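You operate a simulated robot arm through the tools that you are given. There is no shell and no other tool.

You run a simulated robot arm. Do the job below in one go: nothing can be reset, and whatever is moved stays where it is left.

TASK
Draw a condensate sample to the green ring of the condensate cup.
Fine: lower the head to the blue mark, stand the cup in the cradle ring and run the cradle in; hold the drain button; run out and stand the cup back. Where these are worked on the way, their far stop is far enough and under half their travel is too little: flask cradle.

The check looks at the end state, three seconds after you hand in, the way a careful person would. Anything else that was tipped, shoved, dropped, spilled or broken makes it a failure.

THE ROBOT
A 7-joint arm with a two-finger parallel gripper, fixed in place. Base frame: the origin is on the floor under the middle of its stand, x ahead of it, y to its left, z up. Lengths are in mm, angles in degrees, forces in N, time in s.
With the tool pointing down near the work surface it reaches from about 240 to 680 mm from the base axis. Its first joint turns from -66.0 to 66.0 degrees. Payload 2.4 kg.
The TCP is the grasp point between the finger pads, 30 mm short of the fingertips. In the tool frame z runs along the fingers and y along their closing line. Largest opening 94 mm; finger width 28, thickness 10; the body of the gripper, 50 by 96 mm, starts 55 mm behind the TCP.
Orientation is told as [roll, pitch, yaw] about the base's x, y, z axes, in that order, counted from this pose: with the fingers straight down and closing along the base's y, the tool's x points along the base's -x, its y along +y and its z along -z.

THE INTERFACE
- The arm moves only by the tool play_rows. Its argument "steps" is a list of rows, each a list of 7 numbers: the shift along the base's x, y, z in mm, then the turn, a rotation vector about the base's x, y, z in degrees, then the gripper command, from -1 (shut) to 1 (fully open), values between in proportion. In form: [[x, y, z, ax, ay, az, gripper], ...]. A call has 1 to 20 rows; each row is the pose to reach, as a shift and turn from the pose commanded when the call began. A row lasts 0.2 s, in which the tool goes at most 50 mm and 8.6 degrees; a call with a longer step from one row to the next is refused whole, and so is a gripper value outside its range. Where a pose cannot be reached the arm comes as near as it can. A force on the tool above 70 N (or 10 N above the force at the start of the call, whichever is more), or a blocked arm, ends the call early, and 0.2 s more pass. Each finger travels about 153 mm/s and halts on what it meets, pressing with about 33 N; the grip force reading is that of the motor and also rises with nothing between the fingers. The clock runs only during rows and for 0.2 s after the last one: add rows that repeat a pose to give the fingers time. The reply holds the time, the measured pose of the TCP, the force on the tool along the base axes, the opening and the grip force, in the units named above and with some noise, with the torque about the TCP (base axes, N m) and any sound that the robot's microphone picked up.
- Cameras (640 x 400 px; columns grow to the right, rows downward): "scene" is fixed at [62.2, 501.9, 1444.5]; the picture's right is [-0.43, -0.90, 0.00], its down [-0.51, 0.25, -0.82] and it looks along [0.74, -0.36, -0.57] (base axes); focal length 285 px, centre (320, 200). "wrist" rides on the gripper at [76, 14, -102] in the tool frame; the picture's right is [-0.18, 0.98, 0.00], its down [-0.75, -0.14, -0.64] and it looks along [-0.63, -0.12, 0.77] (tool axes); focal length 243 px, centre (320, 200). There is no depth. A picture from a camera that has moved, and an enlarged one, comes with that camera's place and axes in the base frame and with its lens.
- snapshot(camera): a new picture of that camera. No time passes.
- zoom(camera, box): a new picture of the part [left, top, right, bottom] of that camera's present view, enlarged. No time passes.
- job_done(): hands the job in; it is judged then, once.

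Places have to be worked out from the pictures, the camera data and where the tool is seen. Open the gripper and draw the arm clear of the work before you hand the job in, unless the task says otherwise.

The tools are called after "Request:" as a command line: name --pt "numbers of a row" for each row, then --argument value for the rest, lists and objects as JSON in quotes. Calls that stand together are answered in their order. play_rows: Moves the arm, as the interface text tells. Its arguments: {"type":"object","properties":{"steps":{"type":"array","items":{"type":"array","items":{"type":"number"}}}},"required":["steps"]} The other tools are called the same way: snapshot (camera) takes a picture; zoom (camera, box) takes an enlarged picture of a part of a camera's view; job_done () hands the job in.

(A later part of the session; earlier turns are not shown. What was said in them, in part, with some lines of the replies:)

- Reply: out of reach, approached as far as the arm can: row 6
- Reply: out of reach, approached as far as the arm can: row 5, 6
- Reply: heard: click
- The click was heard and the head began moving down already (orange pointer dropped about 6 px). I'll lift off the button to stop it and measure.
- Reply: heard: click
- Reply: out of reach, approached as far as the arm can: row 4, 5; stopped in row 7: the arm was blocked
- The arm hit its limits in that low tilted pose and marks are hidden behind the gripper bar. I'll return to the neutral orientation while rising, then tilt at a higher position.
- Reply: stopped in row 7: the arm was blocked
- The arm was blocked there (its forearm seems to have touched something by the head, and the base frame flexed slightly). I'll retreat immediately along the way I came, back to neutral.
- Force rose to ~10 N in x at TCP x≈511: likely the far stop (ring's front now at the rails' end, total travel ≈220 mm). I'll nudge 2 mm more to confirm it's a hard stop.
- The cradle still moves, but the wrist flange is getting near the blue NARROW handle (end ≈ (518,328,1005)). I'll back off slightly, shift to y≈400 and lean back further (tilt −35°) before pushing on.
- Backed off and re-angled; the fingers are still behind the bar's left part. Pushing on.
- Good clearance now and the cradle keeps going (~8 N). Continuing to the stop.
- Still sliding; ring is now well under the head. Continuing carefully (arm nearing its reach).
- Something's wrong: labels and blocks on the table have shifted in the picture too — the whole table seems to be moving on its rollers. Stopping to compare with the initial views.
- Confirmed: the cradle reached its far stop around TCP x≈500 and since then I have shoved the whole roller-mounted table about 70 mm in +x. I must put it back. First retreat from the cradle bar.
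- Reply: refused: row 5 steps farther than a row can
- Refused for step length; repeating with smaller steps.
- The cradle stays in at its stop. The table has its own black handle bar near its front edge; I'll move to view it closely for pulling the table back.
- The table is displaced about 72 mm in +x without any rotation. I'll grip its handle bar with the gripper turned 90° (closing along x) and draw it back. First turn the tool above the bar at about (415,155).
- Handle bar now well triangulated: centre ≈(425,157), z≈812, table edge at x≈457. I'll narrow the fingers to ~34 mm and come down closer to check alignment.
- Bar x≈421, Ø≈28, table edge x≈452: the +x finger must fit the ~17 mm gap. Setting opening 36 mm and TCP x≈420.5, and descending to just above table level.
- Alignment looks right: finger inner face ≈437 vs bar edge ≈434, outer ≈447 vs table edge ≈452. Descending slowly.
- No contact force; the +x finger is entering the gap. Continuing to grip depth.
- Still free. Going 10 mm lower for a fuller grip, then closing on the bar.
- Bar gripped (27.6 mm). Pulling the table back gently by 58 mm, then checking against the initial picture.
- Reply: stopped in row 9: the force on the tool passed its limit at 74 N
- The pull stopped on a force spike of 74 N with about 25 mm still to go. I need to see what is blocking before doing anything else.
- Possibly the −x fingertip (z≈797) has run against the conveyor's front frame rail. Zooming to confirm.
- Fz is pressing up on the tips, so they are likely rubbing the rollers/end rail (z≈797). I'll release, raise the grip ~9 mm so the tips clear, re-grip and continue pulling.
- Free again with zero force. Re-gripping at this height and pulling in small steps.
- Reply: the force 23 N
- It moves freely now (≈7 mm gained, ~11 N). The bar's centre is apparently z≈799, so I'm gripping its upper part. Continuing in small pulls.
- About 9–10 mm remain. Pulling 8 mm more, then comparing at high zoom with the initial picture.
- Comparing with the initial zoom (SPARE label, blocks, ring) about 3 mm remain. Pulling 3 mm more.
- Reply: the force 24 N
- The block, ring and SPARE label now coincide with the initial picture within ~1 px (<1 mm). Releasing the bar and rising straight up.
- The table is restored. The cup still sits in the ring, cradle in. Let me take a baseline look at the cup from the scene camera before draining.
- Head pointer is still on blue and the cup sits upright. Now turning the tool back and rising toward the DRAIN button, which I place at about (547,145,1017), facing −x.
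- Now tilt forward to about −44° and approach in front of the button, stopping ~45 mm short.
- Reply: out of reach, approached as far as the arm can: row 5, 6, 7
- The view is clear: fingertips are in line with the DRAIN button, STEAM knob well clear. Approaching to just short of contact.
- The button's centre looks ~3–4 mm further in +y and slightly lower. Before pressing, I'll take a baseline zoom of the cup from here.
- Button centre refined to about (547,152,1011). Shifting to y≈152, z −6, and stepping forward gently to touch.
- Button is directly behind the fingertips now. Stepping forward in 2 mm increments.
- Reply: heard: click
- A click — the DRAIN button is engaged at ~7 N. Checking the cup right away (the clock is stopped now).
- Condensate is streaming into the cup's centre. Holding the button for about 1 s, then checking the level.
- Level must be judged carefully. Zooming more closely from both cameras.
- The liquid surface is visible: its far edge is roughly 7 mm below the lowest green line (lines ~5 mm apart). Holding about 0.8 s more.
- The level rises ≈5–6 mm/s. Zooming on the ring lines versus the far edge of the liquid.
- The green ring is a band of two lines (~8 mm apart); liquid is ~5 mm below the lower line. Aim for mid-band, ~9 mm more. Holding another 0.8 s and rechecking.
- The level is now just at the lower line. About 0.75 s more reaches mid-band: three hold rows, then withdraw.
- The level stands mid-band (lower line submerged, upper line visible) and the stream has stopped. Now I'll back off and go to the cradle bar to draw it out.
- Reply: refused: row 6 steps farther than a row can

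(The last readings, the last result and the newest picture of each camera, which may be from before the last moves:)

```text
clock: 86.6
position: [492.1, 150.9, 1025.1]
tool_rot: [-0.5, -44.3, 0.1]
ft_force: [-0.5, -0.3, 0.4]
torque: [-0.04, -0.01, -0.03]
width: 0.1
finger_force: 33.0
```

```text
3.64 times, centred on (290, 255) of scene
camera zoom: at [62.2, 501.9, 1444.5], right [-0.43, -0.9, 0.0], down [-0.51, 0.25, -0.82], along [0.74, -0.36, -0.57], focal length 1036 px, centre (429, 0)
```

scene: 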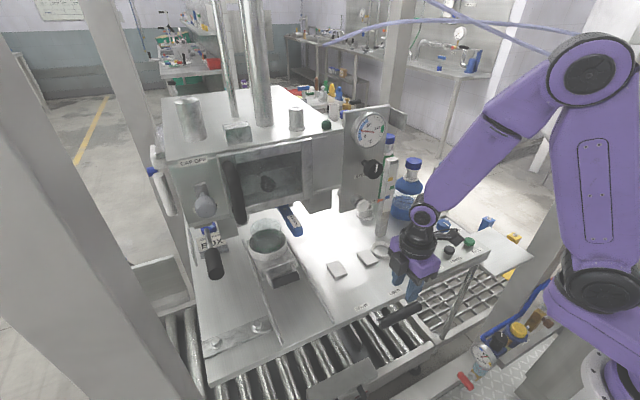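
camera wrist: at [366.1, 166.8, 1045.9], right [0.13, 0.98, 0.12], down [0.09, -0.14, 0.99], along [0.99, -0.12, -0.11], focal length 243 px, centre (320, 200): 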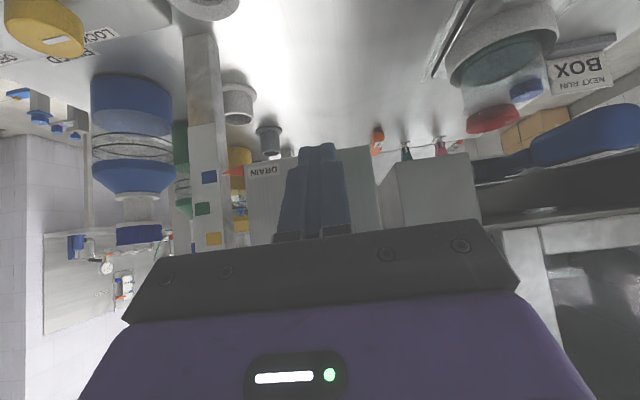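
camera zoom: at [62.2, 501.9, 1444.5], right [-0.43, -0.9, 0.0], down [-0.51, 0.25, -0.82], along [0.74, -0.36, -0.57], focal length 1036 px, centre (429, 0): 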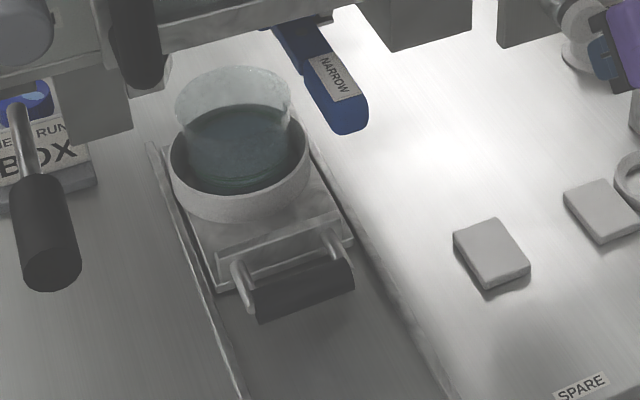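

Refused for one oversize step; resending with smaller steps.

Request:
play_rows --pt "-30 0 10 0 0 0 -1" --pt "-65 12 10 0 2 0 -1" --pt "-88 45 5 0 4 0 -1" --pt "-90 85 0 0 6 0 -1" --pt "-90 125 -15 0 8 0 -1" --pt "-90 165 -30 0 8 0 -1" --pt "-90 205 -50 0 8 0 -1" --pt "-90 239 -75 0 8 0 -1" --pt "-90 239 -90 0 8 0 -1" --pt "-90 239 -90 0 8 0 -1"

Request:
snapshot --camera "wrist"

Request:
zoom --camera "scene" --box '[210, 200, 370, 310]'

```text
clock: 88.8
position: [401.9, 390.6, 934.1]
tool_rot: [-0.3, -36.1, 0.1]
ft_force: [-0.1, 0.8, 0.0]
torque: [0.0, 0.01, -0.03]
width: 0.0
finger_force: 32.9
```

```text
taken
camera wrist: at [279.8, 406.4, 972.8], right [0.15, 0.98, 0.1], down [0.23, -0.14, 0.96], along [0.96, -0.12, -0.25], focal length 243 px, centre (320, 200)
```

wrist: 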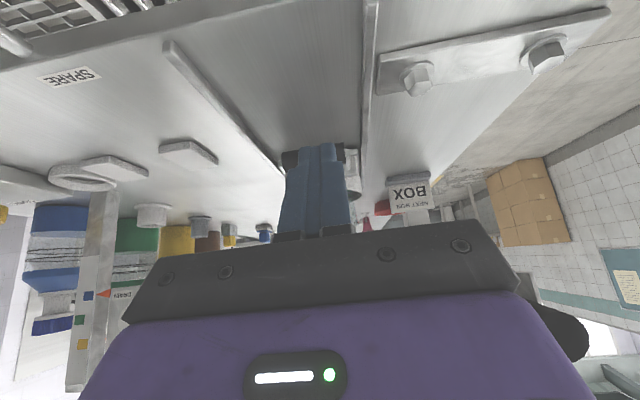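

```text
3.64 times, centred on (290, 255) of scene
camera zoom: at [62.2, 501.9, 1444.5], right [-0.43, -0.9, 0.0], down [-0.51, 0.25, -0.82], along [0.74, -0.36, -0.57], focal length 1036 px, centre (429, 0)
```

zoom: 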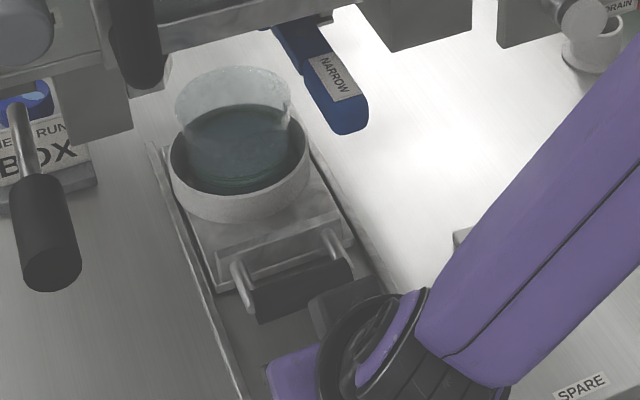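

Let me zoom to see the bar, posts and crossbar ahead of the fingers.

Request:
zoom --camera "wrist" --box '[260, 110, 380, 220]'

```text
3.64 times, centred on (320, 165) of wrist
camera zoom: at [279.8, 406.4, 972.8], right [0.15, 0.98, 0.1], down [0.23, -0.14, 0.96], along [0.96, -0.12, -0.25], focal length 882 px, centre (320, 327)
```

zoom: 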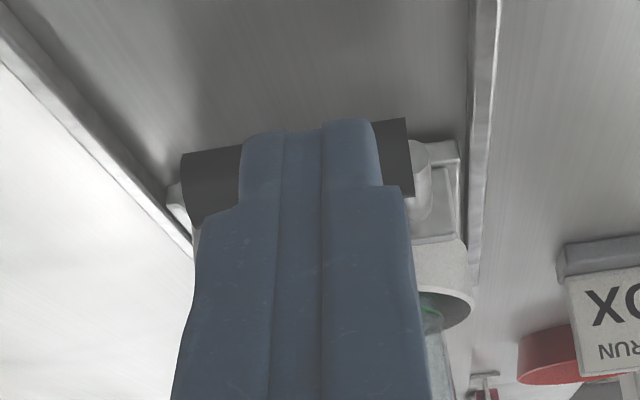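

Bar centre is around x≈530, y≈373 (ends 338–408). I'll move over the bar with the tips above it and check before dipping behind it.

Request:
play_rows --pt "30 -2 -1 0 0 0 -1" --pt "60 -4 -2 0 0 0 -1" --pt "90 -4.6 -4 0 0 0 -1" --pt "118 -4.6 -6 0 0 0 -1" --pt "125 -4.6 -13 0 0 0 -1" --pt "125 -4.6 -13 0 0 0 -1"

Request:
zoom --camera "wrist" --box '[240, 110, 400, 240]'

Request:
zoom --camera "scene" --box '[220, 200, 340, 300]'

```text
clock: 90.2
position: [527.4, 386.3, 920.2]
tool_rot: [-0.4, -36.1, 0.0]
ft_force: [0.0, -0.5, 0.2]
torque: [0.02, 0.0, -0.01]
width: 0.0
finger_force: 32.5
```

```text
3.08 times, centred on (320, 175) of wrist
camera zoom: at [405.7, 401.6, 959.0], right [0.15, 0.98, 0.1], down [0.23, -0.14, 0.96], along [0.96, -0.12, -0.25], focal length 746 px, centre (320, 277)
```

zoom: 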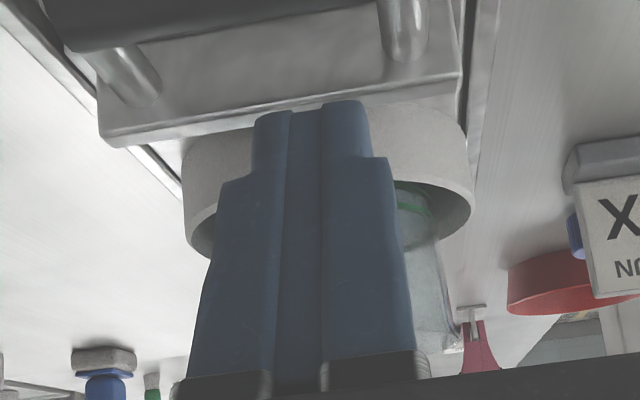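

```text
4.00 times, centred on (280, 250) of scene
camera zoom: at [62.2, 501.9, 1444.5], right [-0.43, -0.9, 0.0], down [-0.51, 0.25, -0.82], along [0.74, -0.36, -0.57], focal length 1139 px, centre (480, 0)
```

zoom: 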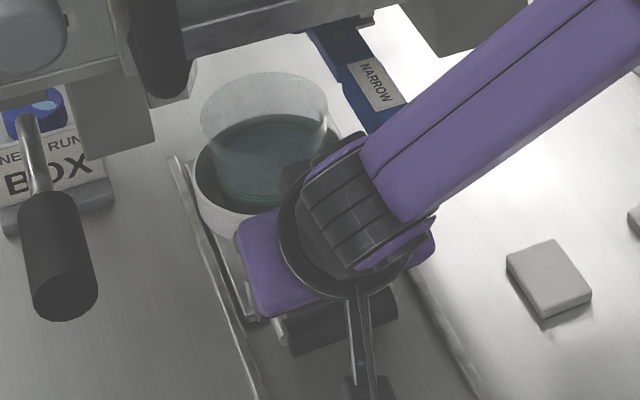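

Fingertips are just over the gap between bar (far edge ≈545) and crossbar (≈587). Dipping in along the finger axis.

Request:
play_rows --pt "8 0 -10.5 0 0 0 -1" --pt "16 0 -21 0 0 0 -1" --pt "23 0 -31 0 0 0 -1"

Request:
zoom --camera "wrist" --box '[240, 60, 400, 240]'

Request:
zoom --camera "scene" --box '[220, 200, 340, 300]'

```text
clock: 91.0
position: [550.3, 385.2, 889.8]
tool_rot: [-0.3, -36.2, 0.1]
ft_force: [-0.8, -0.1, -0.1]
torque: [-0.02, 0.02, -0.02]
width: 0.0
finger_force: 32.6
```

```text
2.22 times, centred on (320, 150) of wrist
camera zoom: at [428.9, 401.7, 928.3], right [0.15, 0.98, 0.1], down [0.23, -0.14, 0.96], along [0.96, -0.12, -0.25], focal length 539 px, centre (320, 311)
```

zoom: 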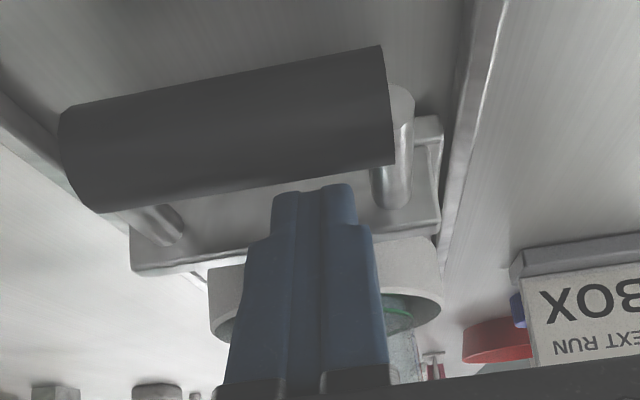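

```text
4.00 times, centred on (280, 250) of scene
camera zoom: at [62.2, 501.9, 1444.5], right [-0.43, -0.9, 0.0], down [-0.51, 0.25, -0.82], along [0.74, -0.36, -0.57], focal length 1139 px, centre (480, 0)
```

zoom: 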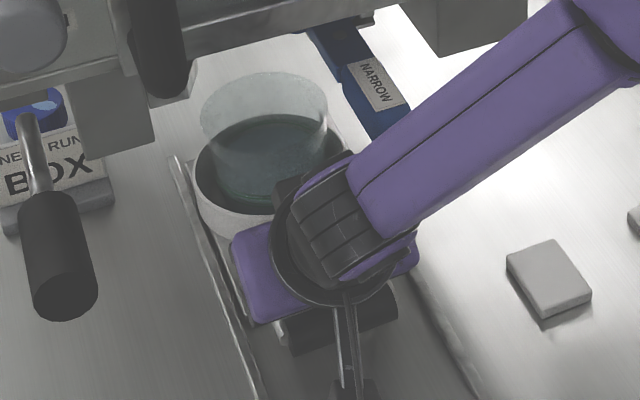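

The tips are behind the bar with ~12 mm overlap and no contact force. Pulling the cradle out gently.

Request:
play_rows --pt "1.5 0 -2 0 0 0 -1" --pt "-1 0 -2 0 0 0 -1" --pt "-4 0 -2 0 0 0 -1" --pt "-8 0 -2 0 0 0 -1" --pt "-13 0 -2 0 0 0 -1" --pt "-18 0 -2 0 0 0 -1" --pt "-23 0 -2 0 0 0 -1" --pt "-28 0 -2 0 0 0 -1"

Request:
zoom --camera "wrist" --box '[240, 60, 400, 240]'

Request:
zoom --camera "scene" --box '[220, 200, 340, 300]'

```text
clock: 92.8
position: [519.5, 385.9, 888.0]
tool_rot: [-0.4, -36.2, 0.1]
ft_force: [2.7, -0.7, 3.5]
torque: [-0.03, -0.07, -0.03]
width: 0.0
finger_force: 33.2
```

```text
2.22 times, centred on (320, 150) of wrist
camera zoom: at [399.2, 401.6, 926.3], right [0.15, 0.98, 0.1], down [0.23, -0.14, 0.96], along [0.96, -0.12, -0.25], focal length 539 px, centre (320, 311)
```

zoom: 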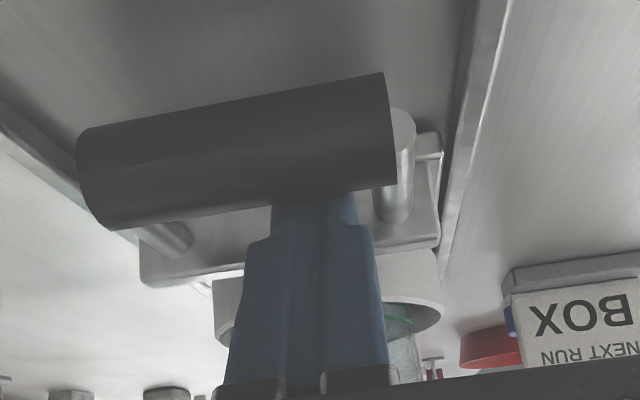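

```text
4.00 times, centred on (280, 250) of scene
camera zoom: at [62.2, 501.8, 1444.5], right [-0.43, -0.9, 0.0], down [-0.51, 0.25, -0.82], along [0.74, -0.36, -0.57], focal length 1139 px, centre (480, 0)
```

zoom: 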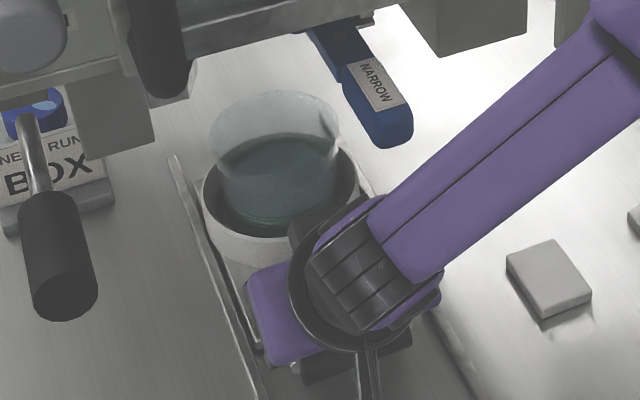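

The cradle follows at ~3 N and the table stays put (block unchanged). Continuing the pull smoothly.

Request:
play_rows --pt "-4 0 0 0 0 0 -1" --pt "-9 0 0 0 0 0 -1" --pt "-15 0 0 0 0 0 -1" --pt "-21 0 0 0 0 0 -1" --pt "-27 0 0 0 0 0 -1" --pt "-33 0 0 0 0 0 -1" --pt "-39 0 0 0 0 0 -1" --pt "-45 0 0 0 0 0 -1" --pt "-51 0 0 0 0 0 -1" --pt "-57 0 0 0 0 0 -1" --pt "-63 0 0 0 0 0 -1" --pt "-69 0 0 0 0 0 -1" --pt "-75 0 0 0 0 0 -1" --pt "-80 0 0 0 0 0 -1"

Request:
snapshot --camera "scene"

Request:
zoom --camera "wrist" --box '[240, 60, 400, 240]'

```text
clock: 95.8
position: [440.0, 386.6, 887.1]
tool_rot: [-0.3, -36.2, 0.2]
ft_force: [2.0, -1.1, 2.7]
torque: [0.01, -0.05, 0.02]
width: 0.3
finger_force: 33.4
```

```text
taken
```

scene: 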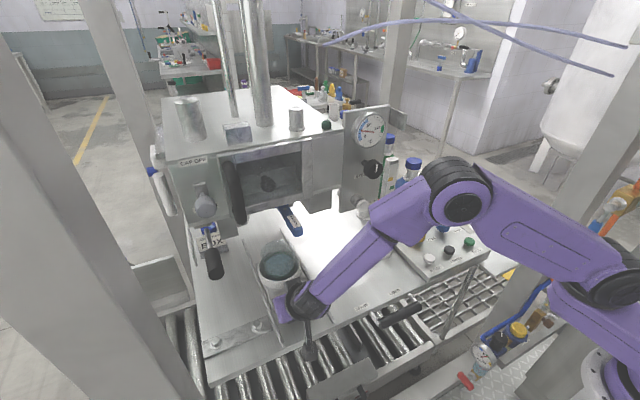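

```text
2.22 times, centred on (320, 150) of wrist
camera zoom: at [318.8, 402.4, 926.1], right [0.15, 0.98, 0.1], down [0.23, -0.14, 0.96], along [0.96, -0.12, -0.25], focal length 539 px, centre (320, 311)
```

zoom: 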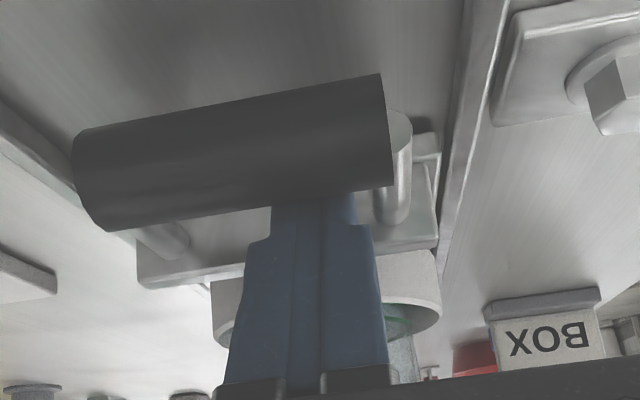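

Midway; all steady. Continuing another ~80 mm.

Request:
play_rows --pt "-5 0 0 0 0 0 -1" --pt "-11 0 0 0 0 0 -1" --pt "-17 0 0 0 0 0 -1" --pt "-23 0 0 0 0 0 -1" --pt "-29 0 0 0 0 0 -1" --pt "-35 0 0 0 0 0 -1" --pt "-41 0 0 0 0 0 -1" --pt "-47 0 0 0 0 0 -1" --pt "-53 0 0 0 0 0 -1" --pt "-59 0 0 0 0 0 -1" --pt "-65 0 0 0 0 0 -1" --pt "-71 0 0 0 0 0 -1" --pt "-77 0 0 0 0 0 -1"

Request:
zoom --camera "scene" --box '[180, 220, 400, 380]'

```text
clock: 98.6
position: [363.4, 385.4, 888.1]
tool_rot: [-0.3, -36.2, 0.1]
ft_force: [2.8, -0.7, 0.7]
torque: [-0.05, -0.04, -0.01]
width: 0.0
finger_force: 33.2
```

```text
2.50 times, centred on (290, 300) of scene
camera zoom: at [62.2, 501.8, 1444.5], right [-0.43, -0.9, 0.0], down [-0.51, 0.25, -0.82], along [0.74, -0.36, -0.57], focal length 712 px, centre (395, -50)
```

zoom: 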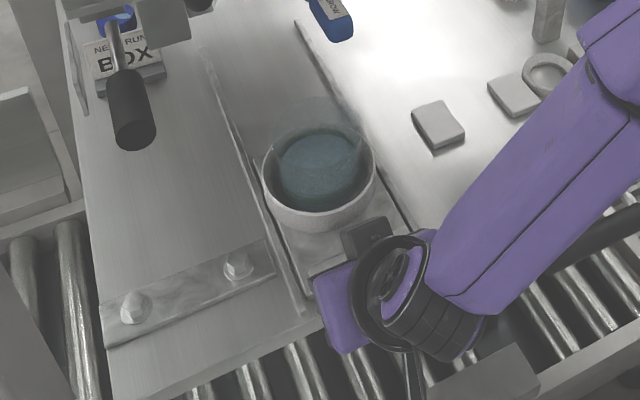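

Table unmoved; about 25 mm of cradle travel remain. Continuing slowly.

Request:
play_rows --pt "-4 0 0 0 0 0 -1" --pt "-9 0 0 0 0 0 -1" --pt "-14 0 0 0 0 0 -1" --pt "-18 0 0 0 0 0 -1"

Request:
zoom --camera "scene" --box '[180, 220, 400, 380]'

```text
clock: 99.6
position: [345.7, 383.6, 888.7]
tool_rot: [-0.4, -36.2, 0.2]
ft_force: [2.1, 1.4, 2.5]
torque: [0.07, -0.09, -0.04]
width: 0.1
finger_force: 32.9
```

```text
2.50 times, centred on (290, 300) of scene
camera zoom: at [62.2, 501.9, 1444.5], right [-0.43, -0.9, 0.0], down [-0.51, 0.25, -0.82], along [0.74, -0.36, -0.57], focal length 712 px, centre (395, -50)
```

zoom: 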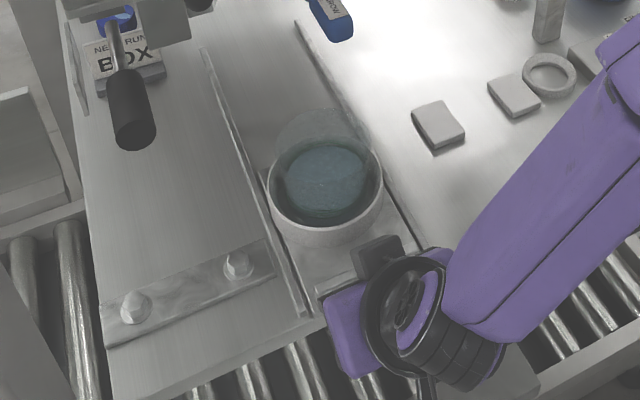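

About 8–9 mm remain. Small steps now, watching for the near stop.

Request:
play_rows --pt "-2 0 0 0 0 0 -1" --pt "-4 0 0 0 0 0 -1" --pt "-6 0 0 0 0 0 -1"

Request:
zoom --camera "scene" --box '[180, 220, 400, 380]'

```text
clock: 100.4
position: [340.4, 384.4, 887.7]
tool_rot: [-0.5, -36.2, 0.1]
ft_force: [2.7, -1.0, 4.3]
torque: [-0.04, -0.04, -0.01]
width: 0.1
finger_force: 32.9
```

```text
2.50 times, centred on (290, 300) of scene
camera zoom: at [62.2, 501.8, 1444.5], right [-0.43, -0.9, 0.0], down [-0.51, 0.25, -0.82], along [0.74, -0.36, -0.57], focal length 712 px, centre (395, -50)
```

zoom: 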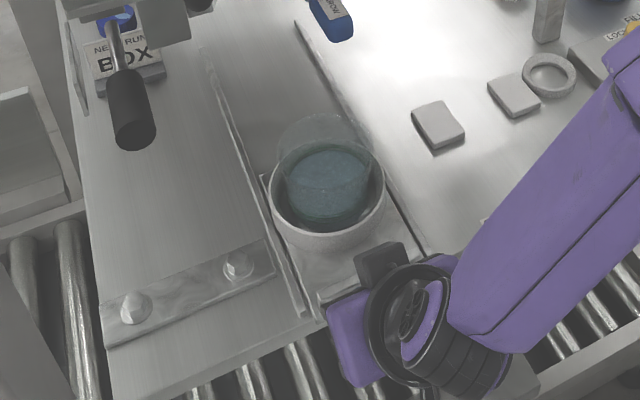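

Nearly at the start position (≈3 mm short). Two more millimetres, then lift the fingers out of the gap along their axis.

Request:
play_rows --pt "-1 0 0 0 0 0 -1" --pt "-2.5 0 0 0 0 0 -1" --pt "4 0 0 0 0 0 -1" --pt "-6 0 14 0 0 0 -1" --pt "-16 0 28 0 0 0 -1" --pt "-26 0 42 0 0 0 -1" --pt "-40 0 70 0 8 0 -1" --pt "-40 0 100 0 16 0 -1" --pt "-35 0 125 0 24 0 1" --pt "-25 0 140 0 32 0 1" --pt "-15 0 145 0 36.2 0 1" --pt "-15 0 145 0 36.2 0 1"

Request:
snapshot --camera "wrist"

Request:
zoom --camera "scene" --box '[180, 220, 400, 380]'

```text
clock: 103.0
position: [326.1, 385.9, 1033.1]
tool_rot: [-0.3, 0.1, 0.1]
ft_force: [0.5, -0.6, 0.2]
torque: [-0.01, 0.0, -0.02]
width: 93.9
finger_force: 0.1
```

```text
taken
camera wrist: at [249.8, 400.8, 1135.6], right [0.18, 0.98, -0.01], down [0.75, -0.14, 0.64], along [0.63, -0.12, -0.77], focal length 243 px, centre (320, 200)
```

wrist: 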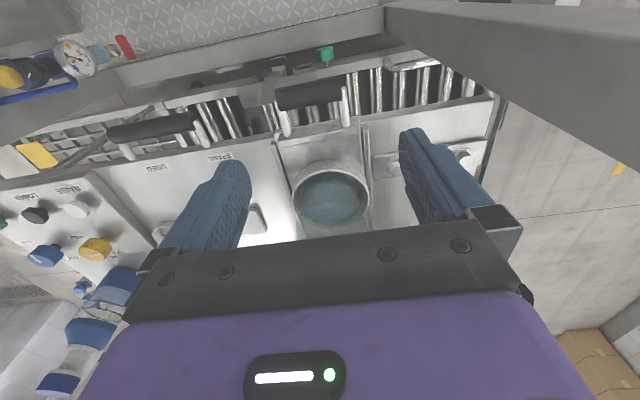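

```text
2.50 times, centred on (290, 300) of scene
camera zoom: at [62.2, 501.9, 1444.5], right [-0.43, -0.9, 0.0], down [-0.51, 0.25, -0.82], along [0.74, -0.36, -0.57], focal length 712 px, centre (395, -50)
```

zoom: 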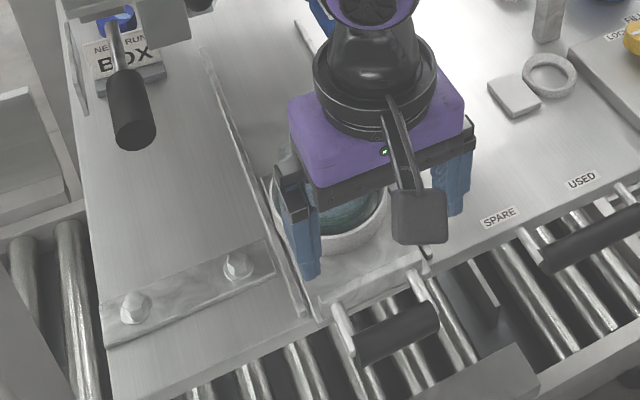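

The cradle is back out and the table labels coincide with their initial places. Now hover above the cup to measure its centre for regrasping.

Request:
play_rows --pt "35 -4 0 0 0 0 1" --pt "70 -8 -5 0 0 0 1" --pt "105 -12 -20 0 0 0 1" --pt "146 -15 -40 0 0 0 1" --pt "146 -15 -58 0 0 0 1" --pt "146 -15 -58 0 0 0 1"

Request:
zoom --camera "wrist" --box '[220, 30, 420, 230]'

Request:
zoom --camera "scene" --box '[240, 230, 350, 330]'

```text
clock: 104.4
position: [471.8, 370.1, 976.6]
tool_rot: [-0.3, 0.0, 0.1]
ft_force: [-0.5, -0.2, 0.3]
torque: [0.04, 0.01, 0.0]
width: 94.0
finger_force: 0.1
```

```text
2.00 times, centred on (320, 130) of wrist
camera zoom: at [395.5, 386.1, 1079.7], right [0.18, 0.98, -0.01], down [0.75, -0.14, 0.64], along [0.63, -0.12, -0.77], focal length 485 px, centre (320, 340)
```

zoom: 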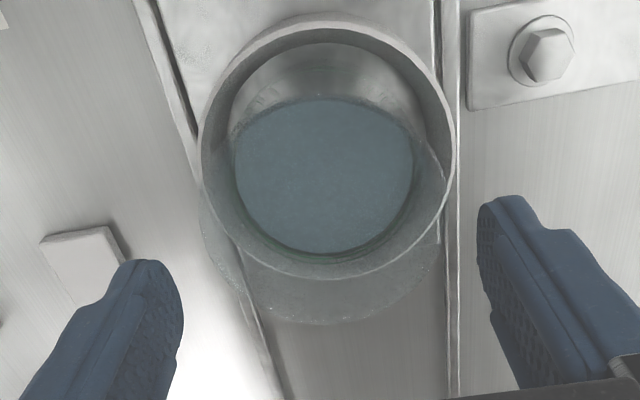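

```text
4.00 times, centred on (295, 280) of scene
camera zoom: at [62.2, 501.9, 1444.5], right [-0.43, -0.9, 0.0], down [-0.51, 0.25, -0.82], along [0.74, -0.36, -0.57], focal length 1139 px, centre (420, -120)
```

zoom: 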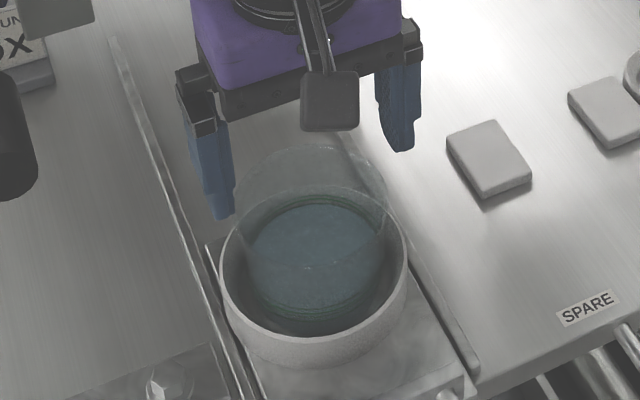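

I'll zoom in more to pin down the rim's near and far edges.

Request:
zoom --camera "wrist" --box '[250, 60, 390, 200]'

```text
2.86 times, centred on (320, 130) of wrist
camera zoom: at [395.5, 386.1, 1079.7], right [0.18, 0.98, -0.01], down [0.75, -0.14, 0.64], along [0.63, -0.12, -0.77], focal length 693 px, centre (320, 400)
```

zoom: 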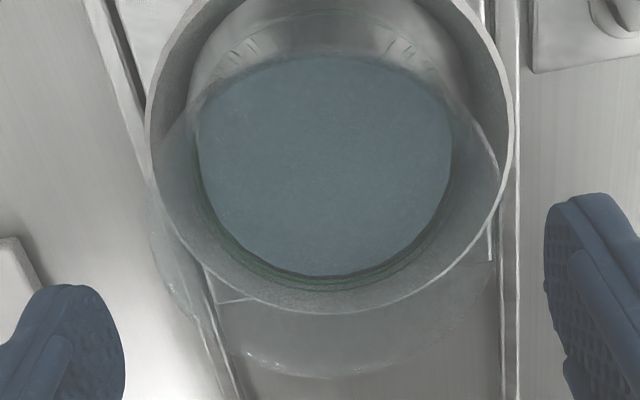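

Cup centre now reads (479,372.2), rim z≈913. Aligning and descending until tips are just past the rim.

Request:
play_rows --pt "4 1 -8 0 0 0 1" --pt "7.2 2 -16 0 0 0 1" --pt "7.2 2 -24 0 0 0 1" --pt "7.2 2 -32 0 0 0 1" --pt "7.2 2 -38 0 0 0 1" --pt "7.2 2 -38 0 0 0 1"

Request:
zoom --camera "wrist" --box '[220, 40, 420, 240]'

Request:
zoom --camera "scene" --box '[250, 235, 340, 320]'

```text
clock: 105.8
position: [477.6, 372.1, 937.5]
tool_rot: [-0.3, 0.0, 0.1]
ft_force: [-0.1, -0.5, -0.6]
torque: [0.0, 0.0, 0.0]
width: 93.9
finger_force: 0.1
```

```text
2.00 times, centred on (320, 140) of wrist
camera zoom: at [402.6, 388.9, 1040.4], right [0.18, 0.98, -0.01], down [0.75, -0.14, 0.64], along [0.63, -0.12, -0.77], focal length 485 px, centre (320, 320)
```

zoom: 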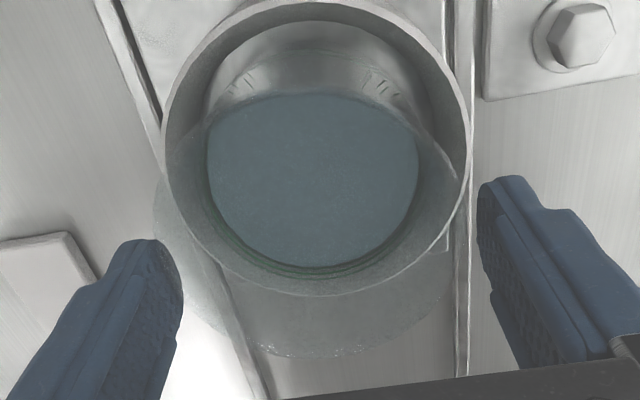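

```text
4.71 times, centred on (295, 278) of scene
camera zoom: at [62.2, 501.9, 1444.5], right [-0.43, -0.9, 0.0], down [-0.51, 0.25, -0.82], along [0.74, -0.36, -0.57], focal length 1340 px, centre (438, -165)
```

zoom: 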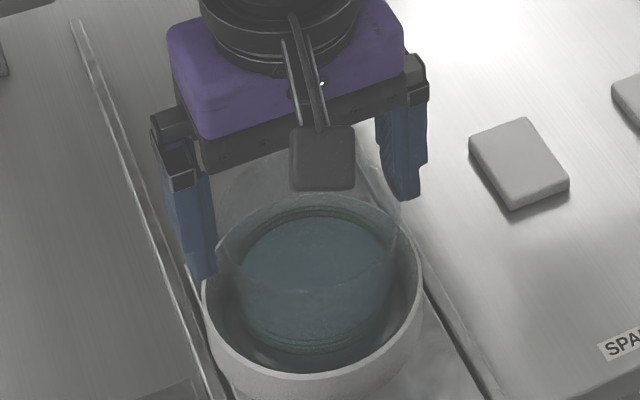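

Checking both sides closely before going lower.

Request:
zoom --camera "wrist" --box '[210, 110, 310, 210]'

Request:
zoom --camera "wrist" --box '[340, 90, 440, 190]'

```text
4.00 times, centred on (260, 160) of wrist
camera zoom: at [402.6, 388.9, 1040.4], right [0.18, 0.98, -0.01], down [0.75, -0.14, 0.64], along [0.63, -0.12, -0.77], focal length 970 px, centre (560, 360)
```

zoom: 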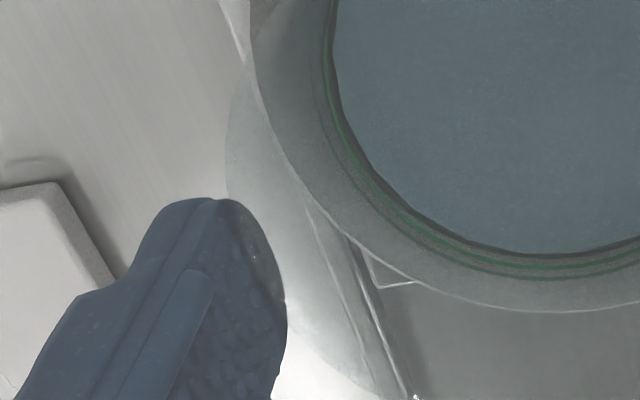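

```text
4.00 times, centred on (390, 140) of wrist
camera zoom: at [402.6, 388.9, 1040.4], right [0.18, 0.98, -0.01], down [0.75, -0.14, 0.64], along [0.63, -0.12, -0.77], focal length 970 px, centre (40, 440)
```

zoom: 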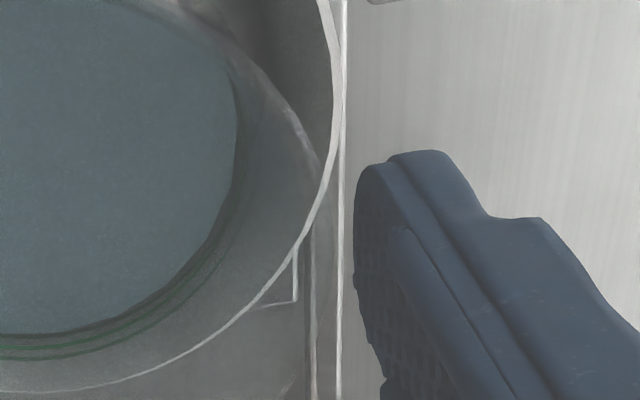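

No contact and roughly 2.5 mm clearance on each side. Descending to the earlier release height.

Request:
play_rows --pt "0 0 -8 0 0 0 1" --pt "0 0 -16 0 0 0 1" --pt "0 0 -23 0 0 0 1" --pt "0 0 -28 0 0 0 1" --pt "0 0 -28 0 0 0 1"

Request:
zoom --camera "scene" --box '[250, 235, 340, 320]'

```text
clock: 107.0
position: [478.2, 371.9, 909.7]
tool_rot: [-0.3, -0.1, 0.2]
ft_force: [-0.4, 0.3, 0.0]
torque: [0.01, 0.0, 0.01]
width: 94.0
finger_force: 0.0
```

```text
4.71 times, centred on (295, 278) of scene
camera zoom: at [62.2, 501.9, 1444.5], right [-0.43, -0.9, 0.0], down [-0.51, 0.25, -0.82], along [0.74, -0.36, -0.57], focal length 1340 px, centre (438, -165)
```

zoom: 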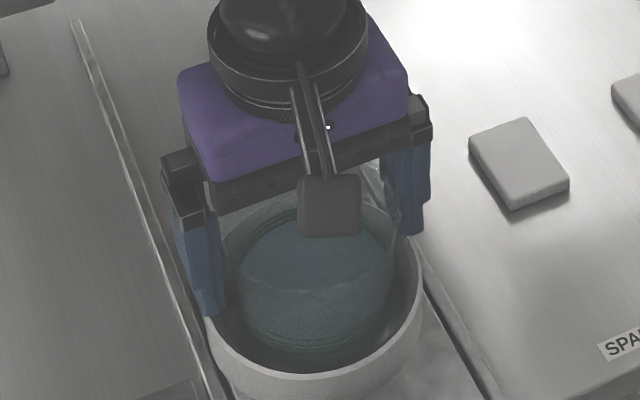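

Positioned around the cup with no contact forces. Closing gently on it.

Request:
play_rows --pt "0 0 0 0 0 0 0.93" --pt "0 0 0 0 0 0 0.85" --pt "0 0 0 0 0 0 0.6" --pt "0 0 0 0 0 0 0.6"

Request:
zoom --camera "scene" --box '[250, 235, 340, 320]'

```text
clock: 108.0
position: [478.7, 371.0, 909.6]
tool_rot: [-0.3, 0.0, 0.2]
ft_force: [-0.6, -1.4, 0.4]
torque: [0.04, 0.0, 0.0]
width: 89.2
finger_force: 33.0
```

```text
4.71 times, centred on (295, 278) of scene
camera zoom: at [62.2, 501.9, 1444.5], right [-0.43, -0.9, 0.0], down [-0.51, 0.25, -0.82], along [0.74, -0.36, -0.57], focal length 1340 px, centre (438, -165)
```

zoom: 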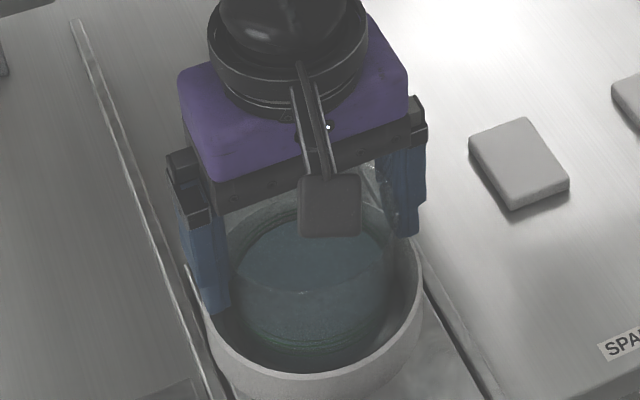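

Gripped (89.2 mm). Lifting slowly and straight.

Request:
play_rows --pt "0 0 3 0 0 0 0.6" --pt "0 0 8 0 0 0 0.6" --pt "0 0 15 0 0 0 0.6" --pt "0 0 23 0 0 0 0.6" --pt "0 0 31 0 0 0 0.6" --pt "0 0 39 0 0 0 0.6" --pt "0 0 47 0 0 0 0.6" --pt "0 0 54 0 0 0 0.6" --pt "0 0 59 0 0 0 0.6" --pt "0 0 61 0 0 0 0.6" --pt "0 0 61 0 0 0 0.6"

Request:
zoom --camera "scene" --box '[240, 210, 350, 320]'

```text
clock: 110.4
position: [477.7, 371.8, 969.5]
tool_rot: [-0.3, 0.1, 0.1]
ft_force: [-0.4, -0.2, -1.2]
torque: [0.01, -0.01, 0.02]
width: 89.0
finger_force: 32.9
```

```text
3.64 times, centred on (295, 265) of scene
camera zoom: at [62.2, 501.9, 1444.5], right [-0.43, -0.9, 0.0], down [-0.51, 0.25, -0.82], along [0.74, -0.36, -0.57], focal length 1036 px, centre (411, -36)
```

zoom: 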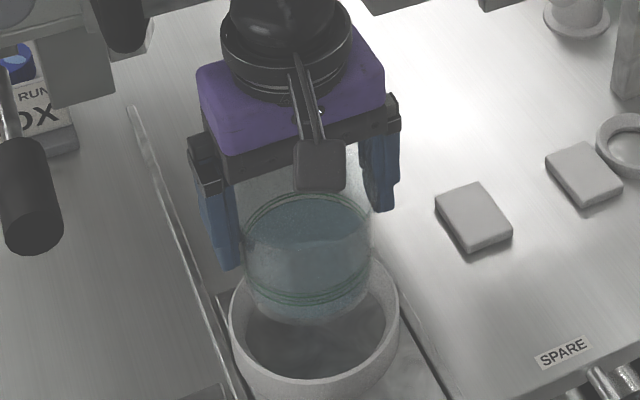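

The liquid sits level between the two green lines. Carrying the cup smoothly back toward its original spot at about (440,183).

Request:
play_rows --pt "-1 -4 2 0 0 0 0.6" --pt "-3 -12 4 0 0 0 0.6" --pt "-6 -24 4 0 0 0 0.6" --pt "-9 -38 4 0 0 0 0.6" --pt "-12 -53 4 0 0 0 0.6" --pt "-15 -68 4 0 0 0 0.6" --pt "-18 -83 4 0 0 0 0.6" --pt "-21 -98 4 0 0 0 0.6" --pt "-24 -113 4 0 0 0 0.6" --pt "-27 -128 4 0 0 0 0.6" --pt "-30 -143 4 0 0 0 0.6" --pt "-33 -158 4 0 0 0 0.6" --pt "-36 -171 4 0 0 0 0.6" --pt "-37.5 -181 4 0 0 0 0.6" --pt "-38.2 -187 4 0 0 0 0.6" --pt "-38.2 -188.8 4 0 0 0 0.6" --pt "-38.2 -188.8 4 0 0 0 0.6"

Request:
snapshot --camera "wrist"

Request:
zoom --camera "scene" --box '[320, 210, 440, 310]'

```text
clock: 114.0
position: [440.4, 183.9, 975.1]
tool_rot: [-0.3, 0.0, 0.1]
ft_force: [0.1, 1.3, -2.2]
torque: [0.02, 0.0, 0.0]
width: 89.2
finger_force: 33.2
```

```text
taken
camera wrist: at [364.2, 200.0, 1077.4], right [0.18, 0.98, -0.01], down [0.75, -0.14, 0.64], along [0.63, -0.12, -0.77], focal length 243 px, centre (320, 200)
```

wrist: 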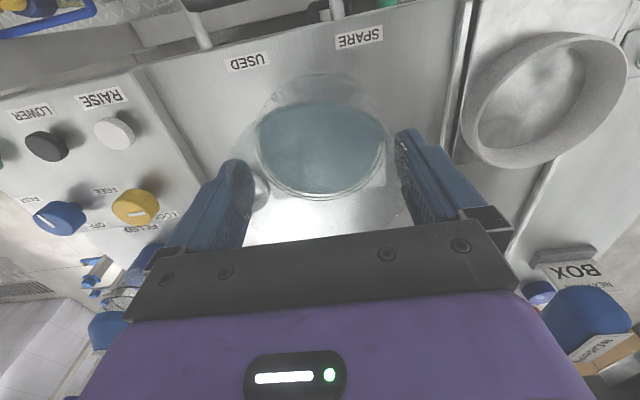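

```text
4.00 times, centred on (380, 260) of scene
camera zoom: at [62.2, 501.9, 1444.5], right [-0.43, -0.9, 0.0], down [-0.51, 0.25, -0.82], along [0.74, -0.36, -0.57], focal length 1139 px, centre (80, -40)
```

zoom: 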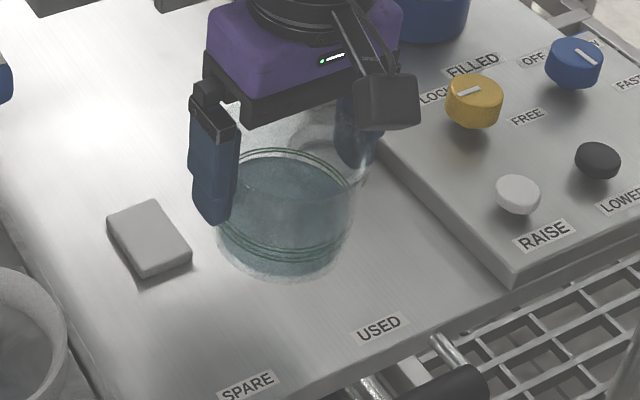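

Over the original spot, with liquid between the green lines. Lowering to just above the table.

Request:
play_rows --pt "0 -0.5 -5 0 0 0 0.6" --pt "0 -0.5 -13 0 0 0 0.6" --pt "0 -0.5 -22 0 0 0 0.6" --pt "0 -0.5 -31 0 0 0 0.6" --pt "0 -0.5 -40 0 0 0 0.6" --pt "0 -0.5 -49 0 0 0 0.6" --pt "0 -0.5 -58 0 0 0 0.6" --pt "0 -0.5 -65 0 0 0 0.6" --pt "0 -0.5 -70 0 0 0 0.6" --pt "0 -0.5 -70 0 0 0 0.6"

Request:
zoom --camera "scene" --box '[320, 210, 440, 310]'

```text
clock: 116.2
position: [439.4, 183.4, 903.3]
tool_rot: [-0.3, 0.0, 0.1]
ft_force: [0.5, -0.1, -1.5]
torque: [-0.04, 0.02, 0.01]
width: 89.3
finger_force: 33.3
```

```text
4.00 times, centred on (380, 260) of scene
camera zoom: at [62.2, 501.9, 1444.5], right [-0.43, -0.9, 0.0], down [-0.51, 0.25, -0.82], along [0.74, -0.36, -0.57], focal length 1139 px, centre (80, -40)
```

zoom: 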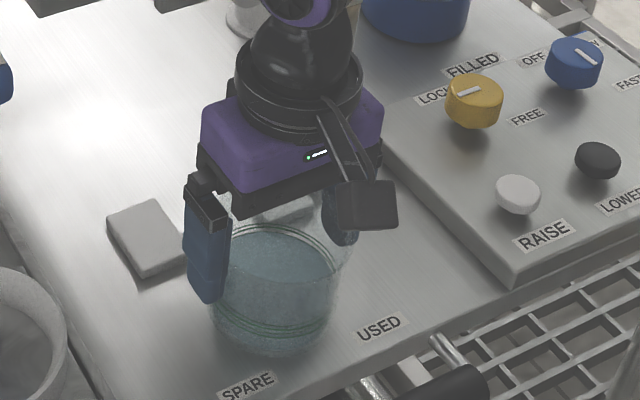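

Cup is over its original footprint. Final small steps to contact.

Request:
play_rows --pt "0 0 -2 0 0 0 0.6" --pt "0 0 -4 0 0 0 0.6" --pt "0 0 -5 0 0 0 0.6"

```text
clock: 117.0
position: [441.2, 184.1, 899.5]
tool_rot: [-0.3, -0.1, 0.1]
ft_force: [0.3, -0.5, -2.0]
torque: [0.0, 0.03, 0.01]
width: 88.7
finger_force: 33.3
```

Request:
play_rows --pt "0 0 -1 0 0 0 0.6" --pt "0 0 -2 0 0 0 0.6"

```text
clock: 117.6
position: [440.2, 182.5, 897.9]
tool_rot: [-0.4, 0.0, 0.1]
ft_force: [-0.1, 0.0, -1.8]
torque: [-0.02, 0.0, 0.02]
width: 89.1
finger_force: 33.4
```

Still carrying its weight (Fz ≈ −1.8 N), no contact yet. Stepping down 1 mm at a time.

Request:
play_rows --pt "0 0 -1 0 0 0 0.6" --pt "0 0 -2 0 0 0 0.6"

```text
clock: 118.2
position: [440.5, 182.7, 894.6]
tool_rot: [-0.3, -0.1, 0.1]
ft_force: [-3.1, -3.0, 16.3]
torque: [-0.02, 0.12, 0.04]
width: 88.8
finger_force: 33.2
```

Contact made (16 N up). Easing off 1.5 mm of preload, then opening the fingers.

Request:
play_rows --pt "0 0 1.5 0 0 0 0.6" --pt "0 0 1.5 0 0 0 0.92" --pt "0 0 1.5 0 0 0 1" --pt "0 0 1.5 0 0 0 1"

Request:
zoom --camera "scene" --box '[320, 210, 440, 310]'

Request:
zoom --camera "wrist" --box '[220, 60, 420, 240]'

```text
clock: 119.2
position: [440.7, 182.6, 897.1]
tool_rot: [-0.3, 0.0, 0.1]
ft_force: [-0.3, -0.9, 0.1]
torque: [0.0, 0.02, -0.01]
width: 93.9
finger_force: 0.0
```

```text
4.00 times, centred on (380, 260) of scene
camera zoom: at [62.2, 501.9, 1444.5], right [-0.43, -0.9, 0.0], down [-0.51, 0.25, -0.82], along [0.74, -0.36, -0.57], focal length 1139 px, centre (80, -40)
```

zoom: 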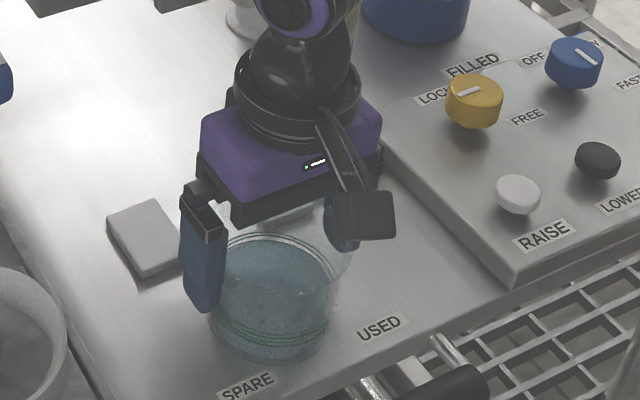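

```text
2.22 times, centred on (320, 150) of wrist
camera zoom: at [364.5, 198.8, 1000.4], right [0.18, 0.98, -0.01], down [0.75, -0.14, 0.64], along [0.63, -0.12, -0.77], focal length 539 px, centre (320, 311)
```

zoom: 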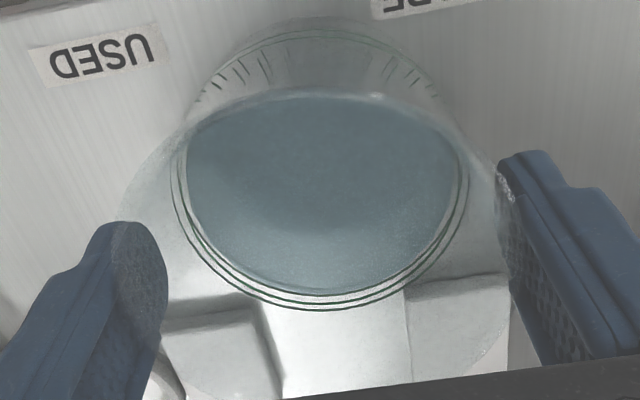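

The cup stands on its place with the liquid at the ring. Rising straight up slowly, then moving clear.

Request:
play_rows --pt "0 0 5 0 0 0 1" --pt "0 0 13 0 0 0 1" --pt "0 0 22 0 0 0 1" --pt "0 0 32 0 0 0 1" --pt "0 0 45 0 0 0 1" --pt "0 0 65 0 0 0 1" --pt "0 0 95 0 0 0 1" --pt "-15 0 135 0 0 0 1" --pt "-40 0 175 0 0 0 1" --pt "-60 0 215 0 0 0 1" --pt "-60 -30 250 0 0 0 1" --pt "-60 -70 275 0 0 0 1" --pt "-60 -80 290 0 0 0 1" --pt "-60 -80 290 0 0 0 1"

Request:
snapshot --camera "scene"

Request:
zoom --camera "scene" --box '[320, 240, 410, 310]'

Request:
zoom --camera "scene" --box '[180, 220, 400, 380]'

```text
clock: 122.2
position: [380.3, 102.5, 1187.2]
tool_rot: [-0.3, 0.1, 0.1]
ft_force: [-0.5, 0.5, -0.5]
torque: [-0.03, -0.03, 0.0]
width: 94.0
finger_force: 0.0
```

```text
taken
```

scene: 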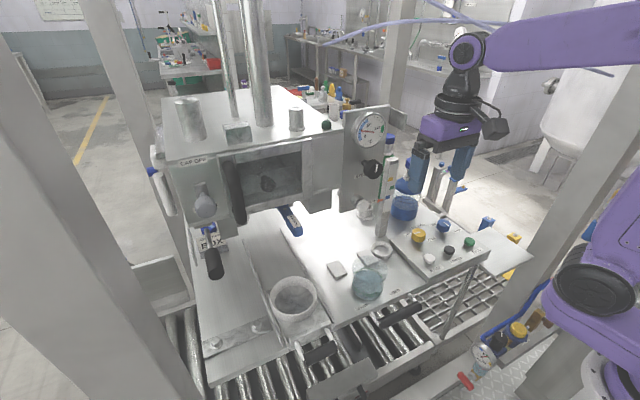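

```text
5.71 times, centred on (365, 275) of scene
camera zoom: at [62.2, 501.9, 1444.5], right [-0.43, -0.9, 0.0], down [-0.51, 0.25, -0.82], along [0.74, -0.36, -0.57], focal length 1628 px, centre (63, -229)
```

zoom: 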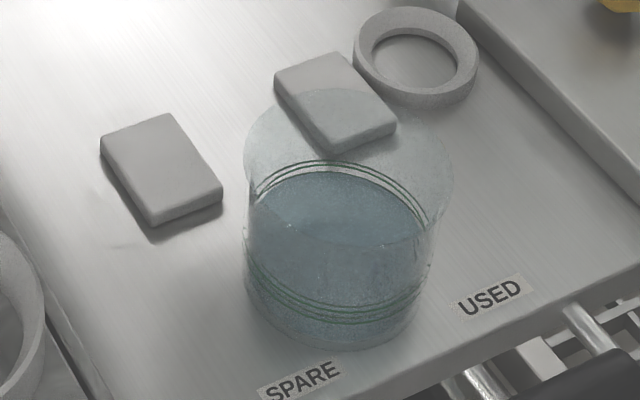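

```text
2.50 times, centred on (290, 300) of scene
camera zoom: at [62.2, 501.9, 1444.5], right [-0.43, -0.9, 0.0], down [-0.51, 0.25, -0.82], along [0.74, -0.36, -0.57], focal length 712 px, centre (395, -50)
```

zoom: 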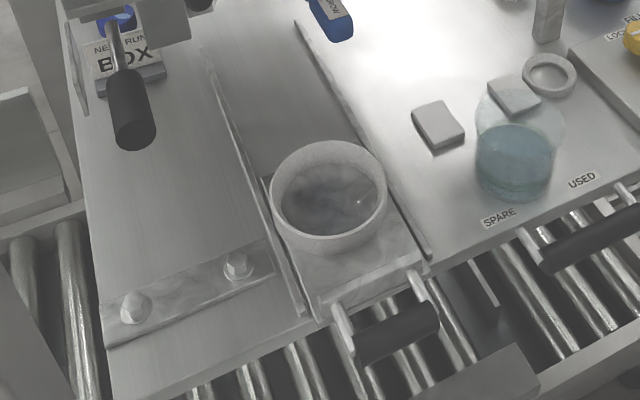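

Cup, cradle and table match the initial picture closely. Checking the liquid level against the ring, the pointer, and the bottles against their initial views.

Request:
zoom --camera "scene" --box '[350, 258, 390, 283]'

Request:
zoom --camera "scene" --box '[360, 150, 440, 240]'

Request:
zoom --camera "scene" --box '[320, 140, 540, 300]'

Request:
zoom --camera "wrist" --box '[160, 0, 420, 160]'

```text
16.00 times, centred on (370, 270) of scene
camera zoom: at [62.2, 501.9, 1444.5], right [-0.43, -0.9, 0.0], down [-0.51, 0.25, -0.82], along [0.74, -0.36, -0.57], focal length 4558 px, centre (-480, -928)
```

zoom: 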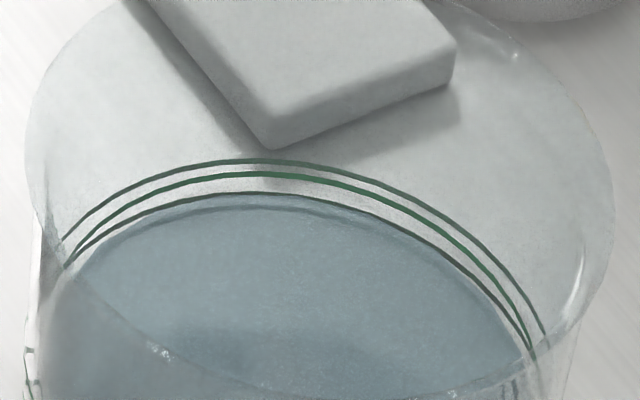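

```text
4.44 times, centred on (400, 195) of scene
camera zoom: at [62.2, 501.9, 1444.5], right [-0.43, -0.9, 0.0], down [-0.51, 0.25, -0.82], along [0.74, -0.36, -0.57], focal length 1266 px, centre (-36, 222)
```

zoom: 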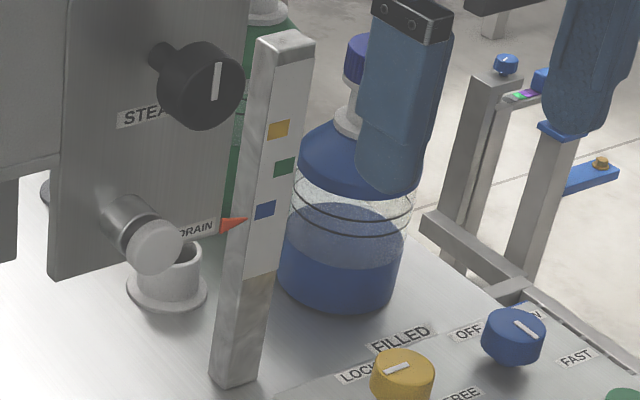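

```text
2.50 times, centred on (430, 220) of scene
camera zoom: at [62.2, 501.9, 1444.5], right [-0.43, -0.9, 0.0], down [-0.51, 0.25, -0.82], along [0.74, -0.36, -0.57], focal length 712 px, centre (45, 150)
```

zoom: 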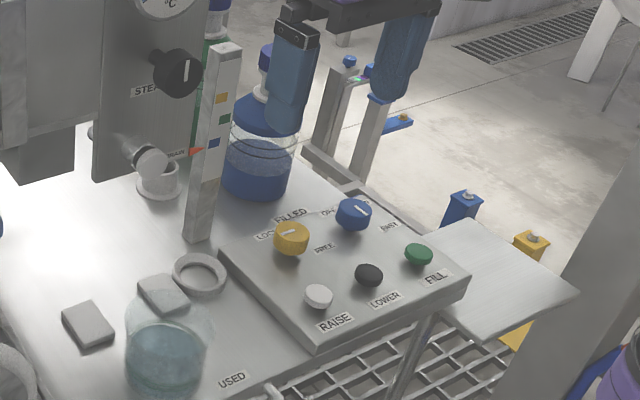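

```text
2.46 times, centred on (290, 80) of wrist
camera zoom: at [304.6, 117.9, 1289.9], right [0.18, 0.98, -0.01], down [0.75, -0.14, 0.64], along [0.63, -0.12, -0.77], focal length 597 px, centre (394, 495)
```

zoom: 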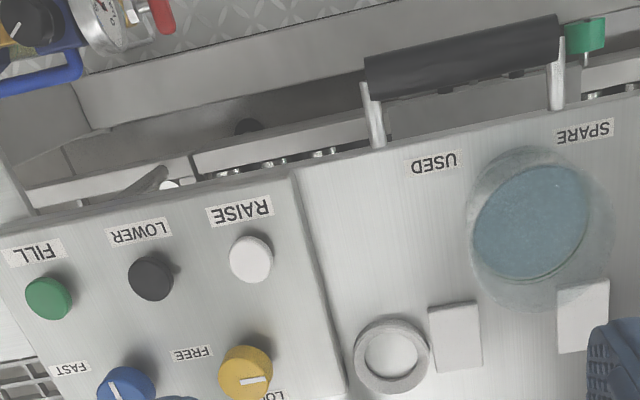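

Level is mid-band between the two green lines and the pointer is on blue. One last comparison of the panel with its initial zoom to confirm the table's position.

Request:
zoom --camera "scene" --box '[370, 200, 490, 275]'

Request:
zoom --camera "scene" --box '[120, 140, 320, 280]'

```text
5.33 times, centred on (430, 238) of scene
camera zoom: at [62.2, 501.9, 1444.5], right [-0.43, -0.9, 0.0], down [-0.51, 0.25, -0.82], along [0.74, -0.36, -0.57], focal length 1519 px, centre (-267, 0)
```

zoom: 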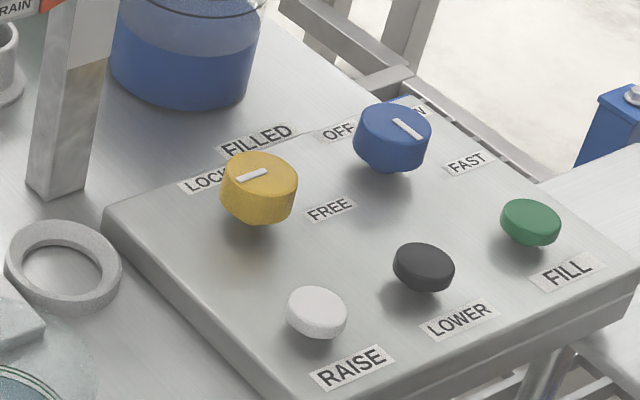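

```text
2.86 times, centred on (220, 210) of scene
camera zoom: at [62.2, 501.9, 1444.5], right [-0.43, -0.9, 0.0], down [-0.51, 0.25, -0.82], along [0.74, -0.36, -0.57], focal length 814 px, centre (606, 171)
```

zoom: 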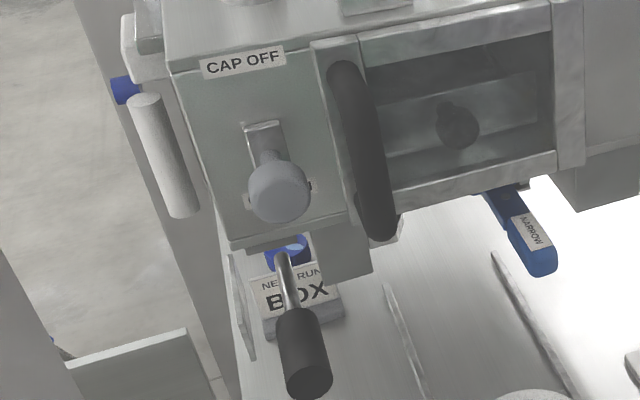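

The panel matches its initial picture to the pixel. The head is on blue, the cup is back on its spot filled to the ring, the cradle is out, the gripper is open and the arm is clear. One thing did happen on the way: I pushed the table about 70 mm on its rollers and pulled it back to where it was. I'm handing the job in.

Request:
job_done

```text
The job is handed in.
```

The condensate sample is drawn. The cup is back on its original spot, with the liquid between the two lines of the green ring, a little below the middle.

- **Head:** the pointer is on the blue mark, within about 1–2 mm. I left the head down, since the task doesn't ask to raise it.
- **Cradle:** it went in to its far stop and is back out, about 2 mm short of where it started.
- **Cup:** it stands within 1–2 mm of its original place. I saw no spill while carrying it.
- **Arm:** the gripper is open and the arm is clear of the work.

**Mishaps along the way:**
- **Table shoved:** I pushed the cradle past its far stop and moved the whole roller-mounted table about 70 mm. I pulled it back by its handle. It now matches the starting picture to within about 1 mm, and the bottles and loose items I could see are where they were. One pull stopped on a 74 N force spike, and I don't know what caused it.
- **Arm blocked:** while I was looking around early on, the arm was blocked twice. One of those was probably the forearm touching the head. The pointer and knobs I checked afterwards were unchanged.
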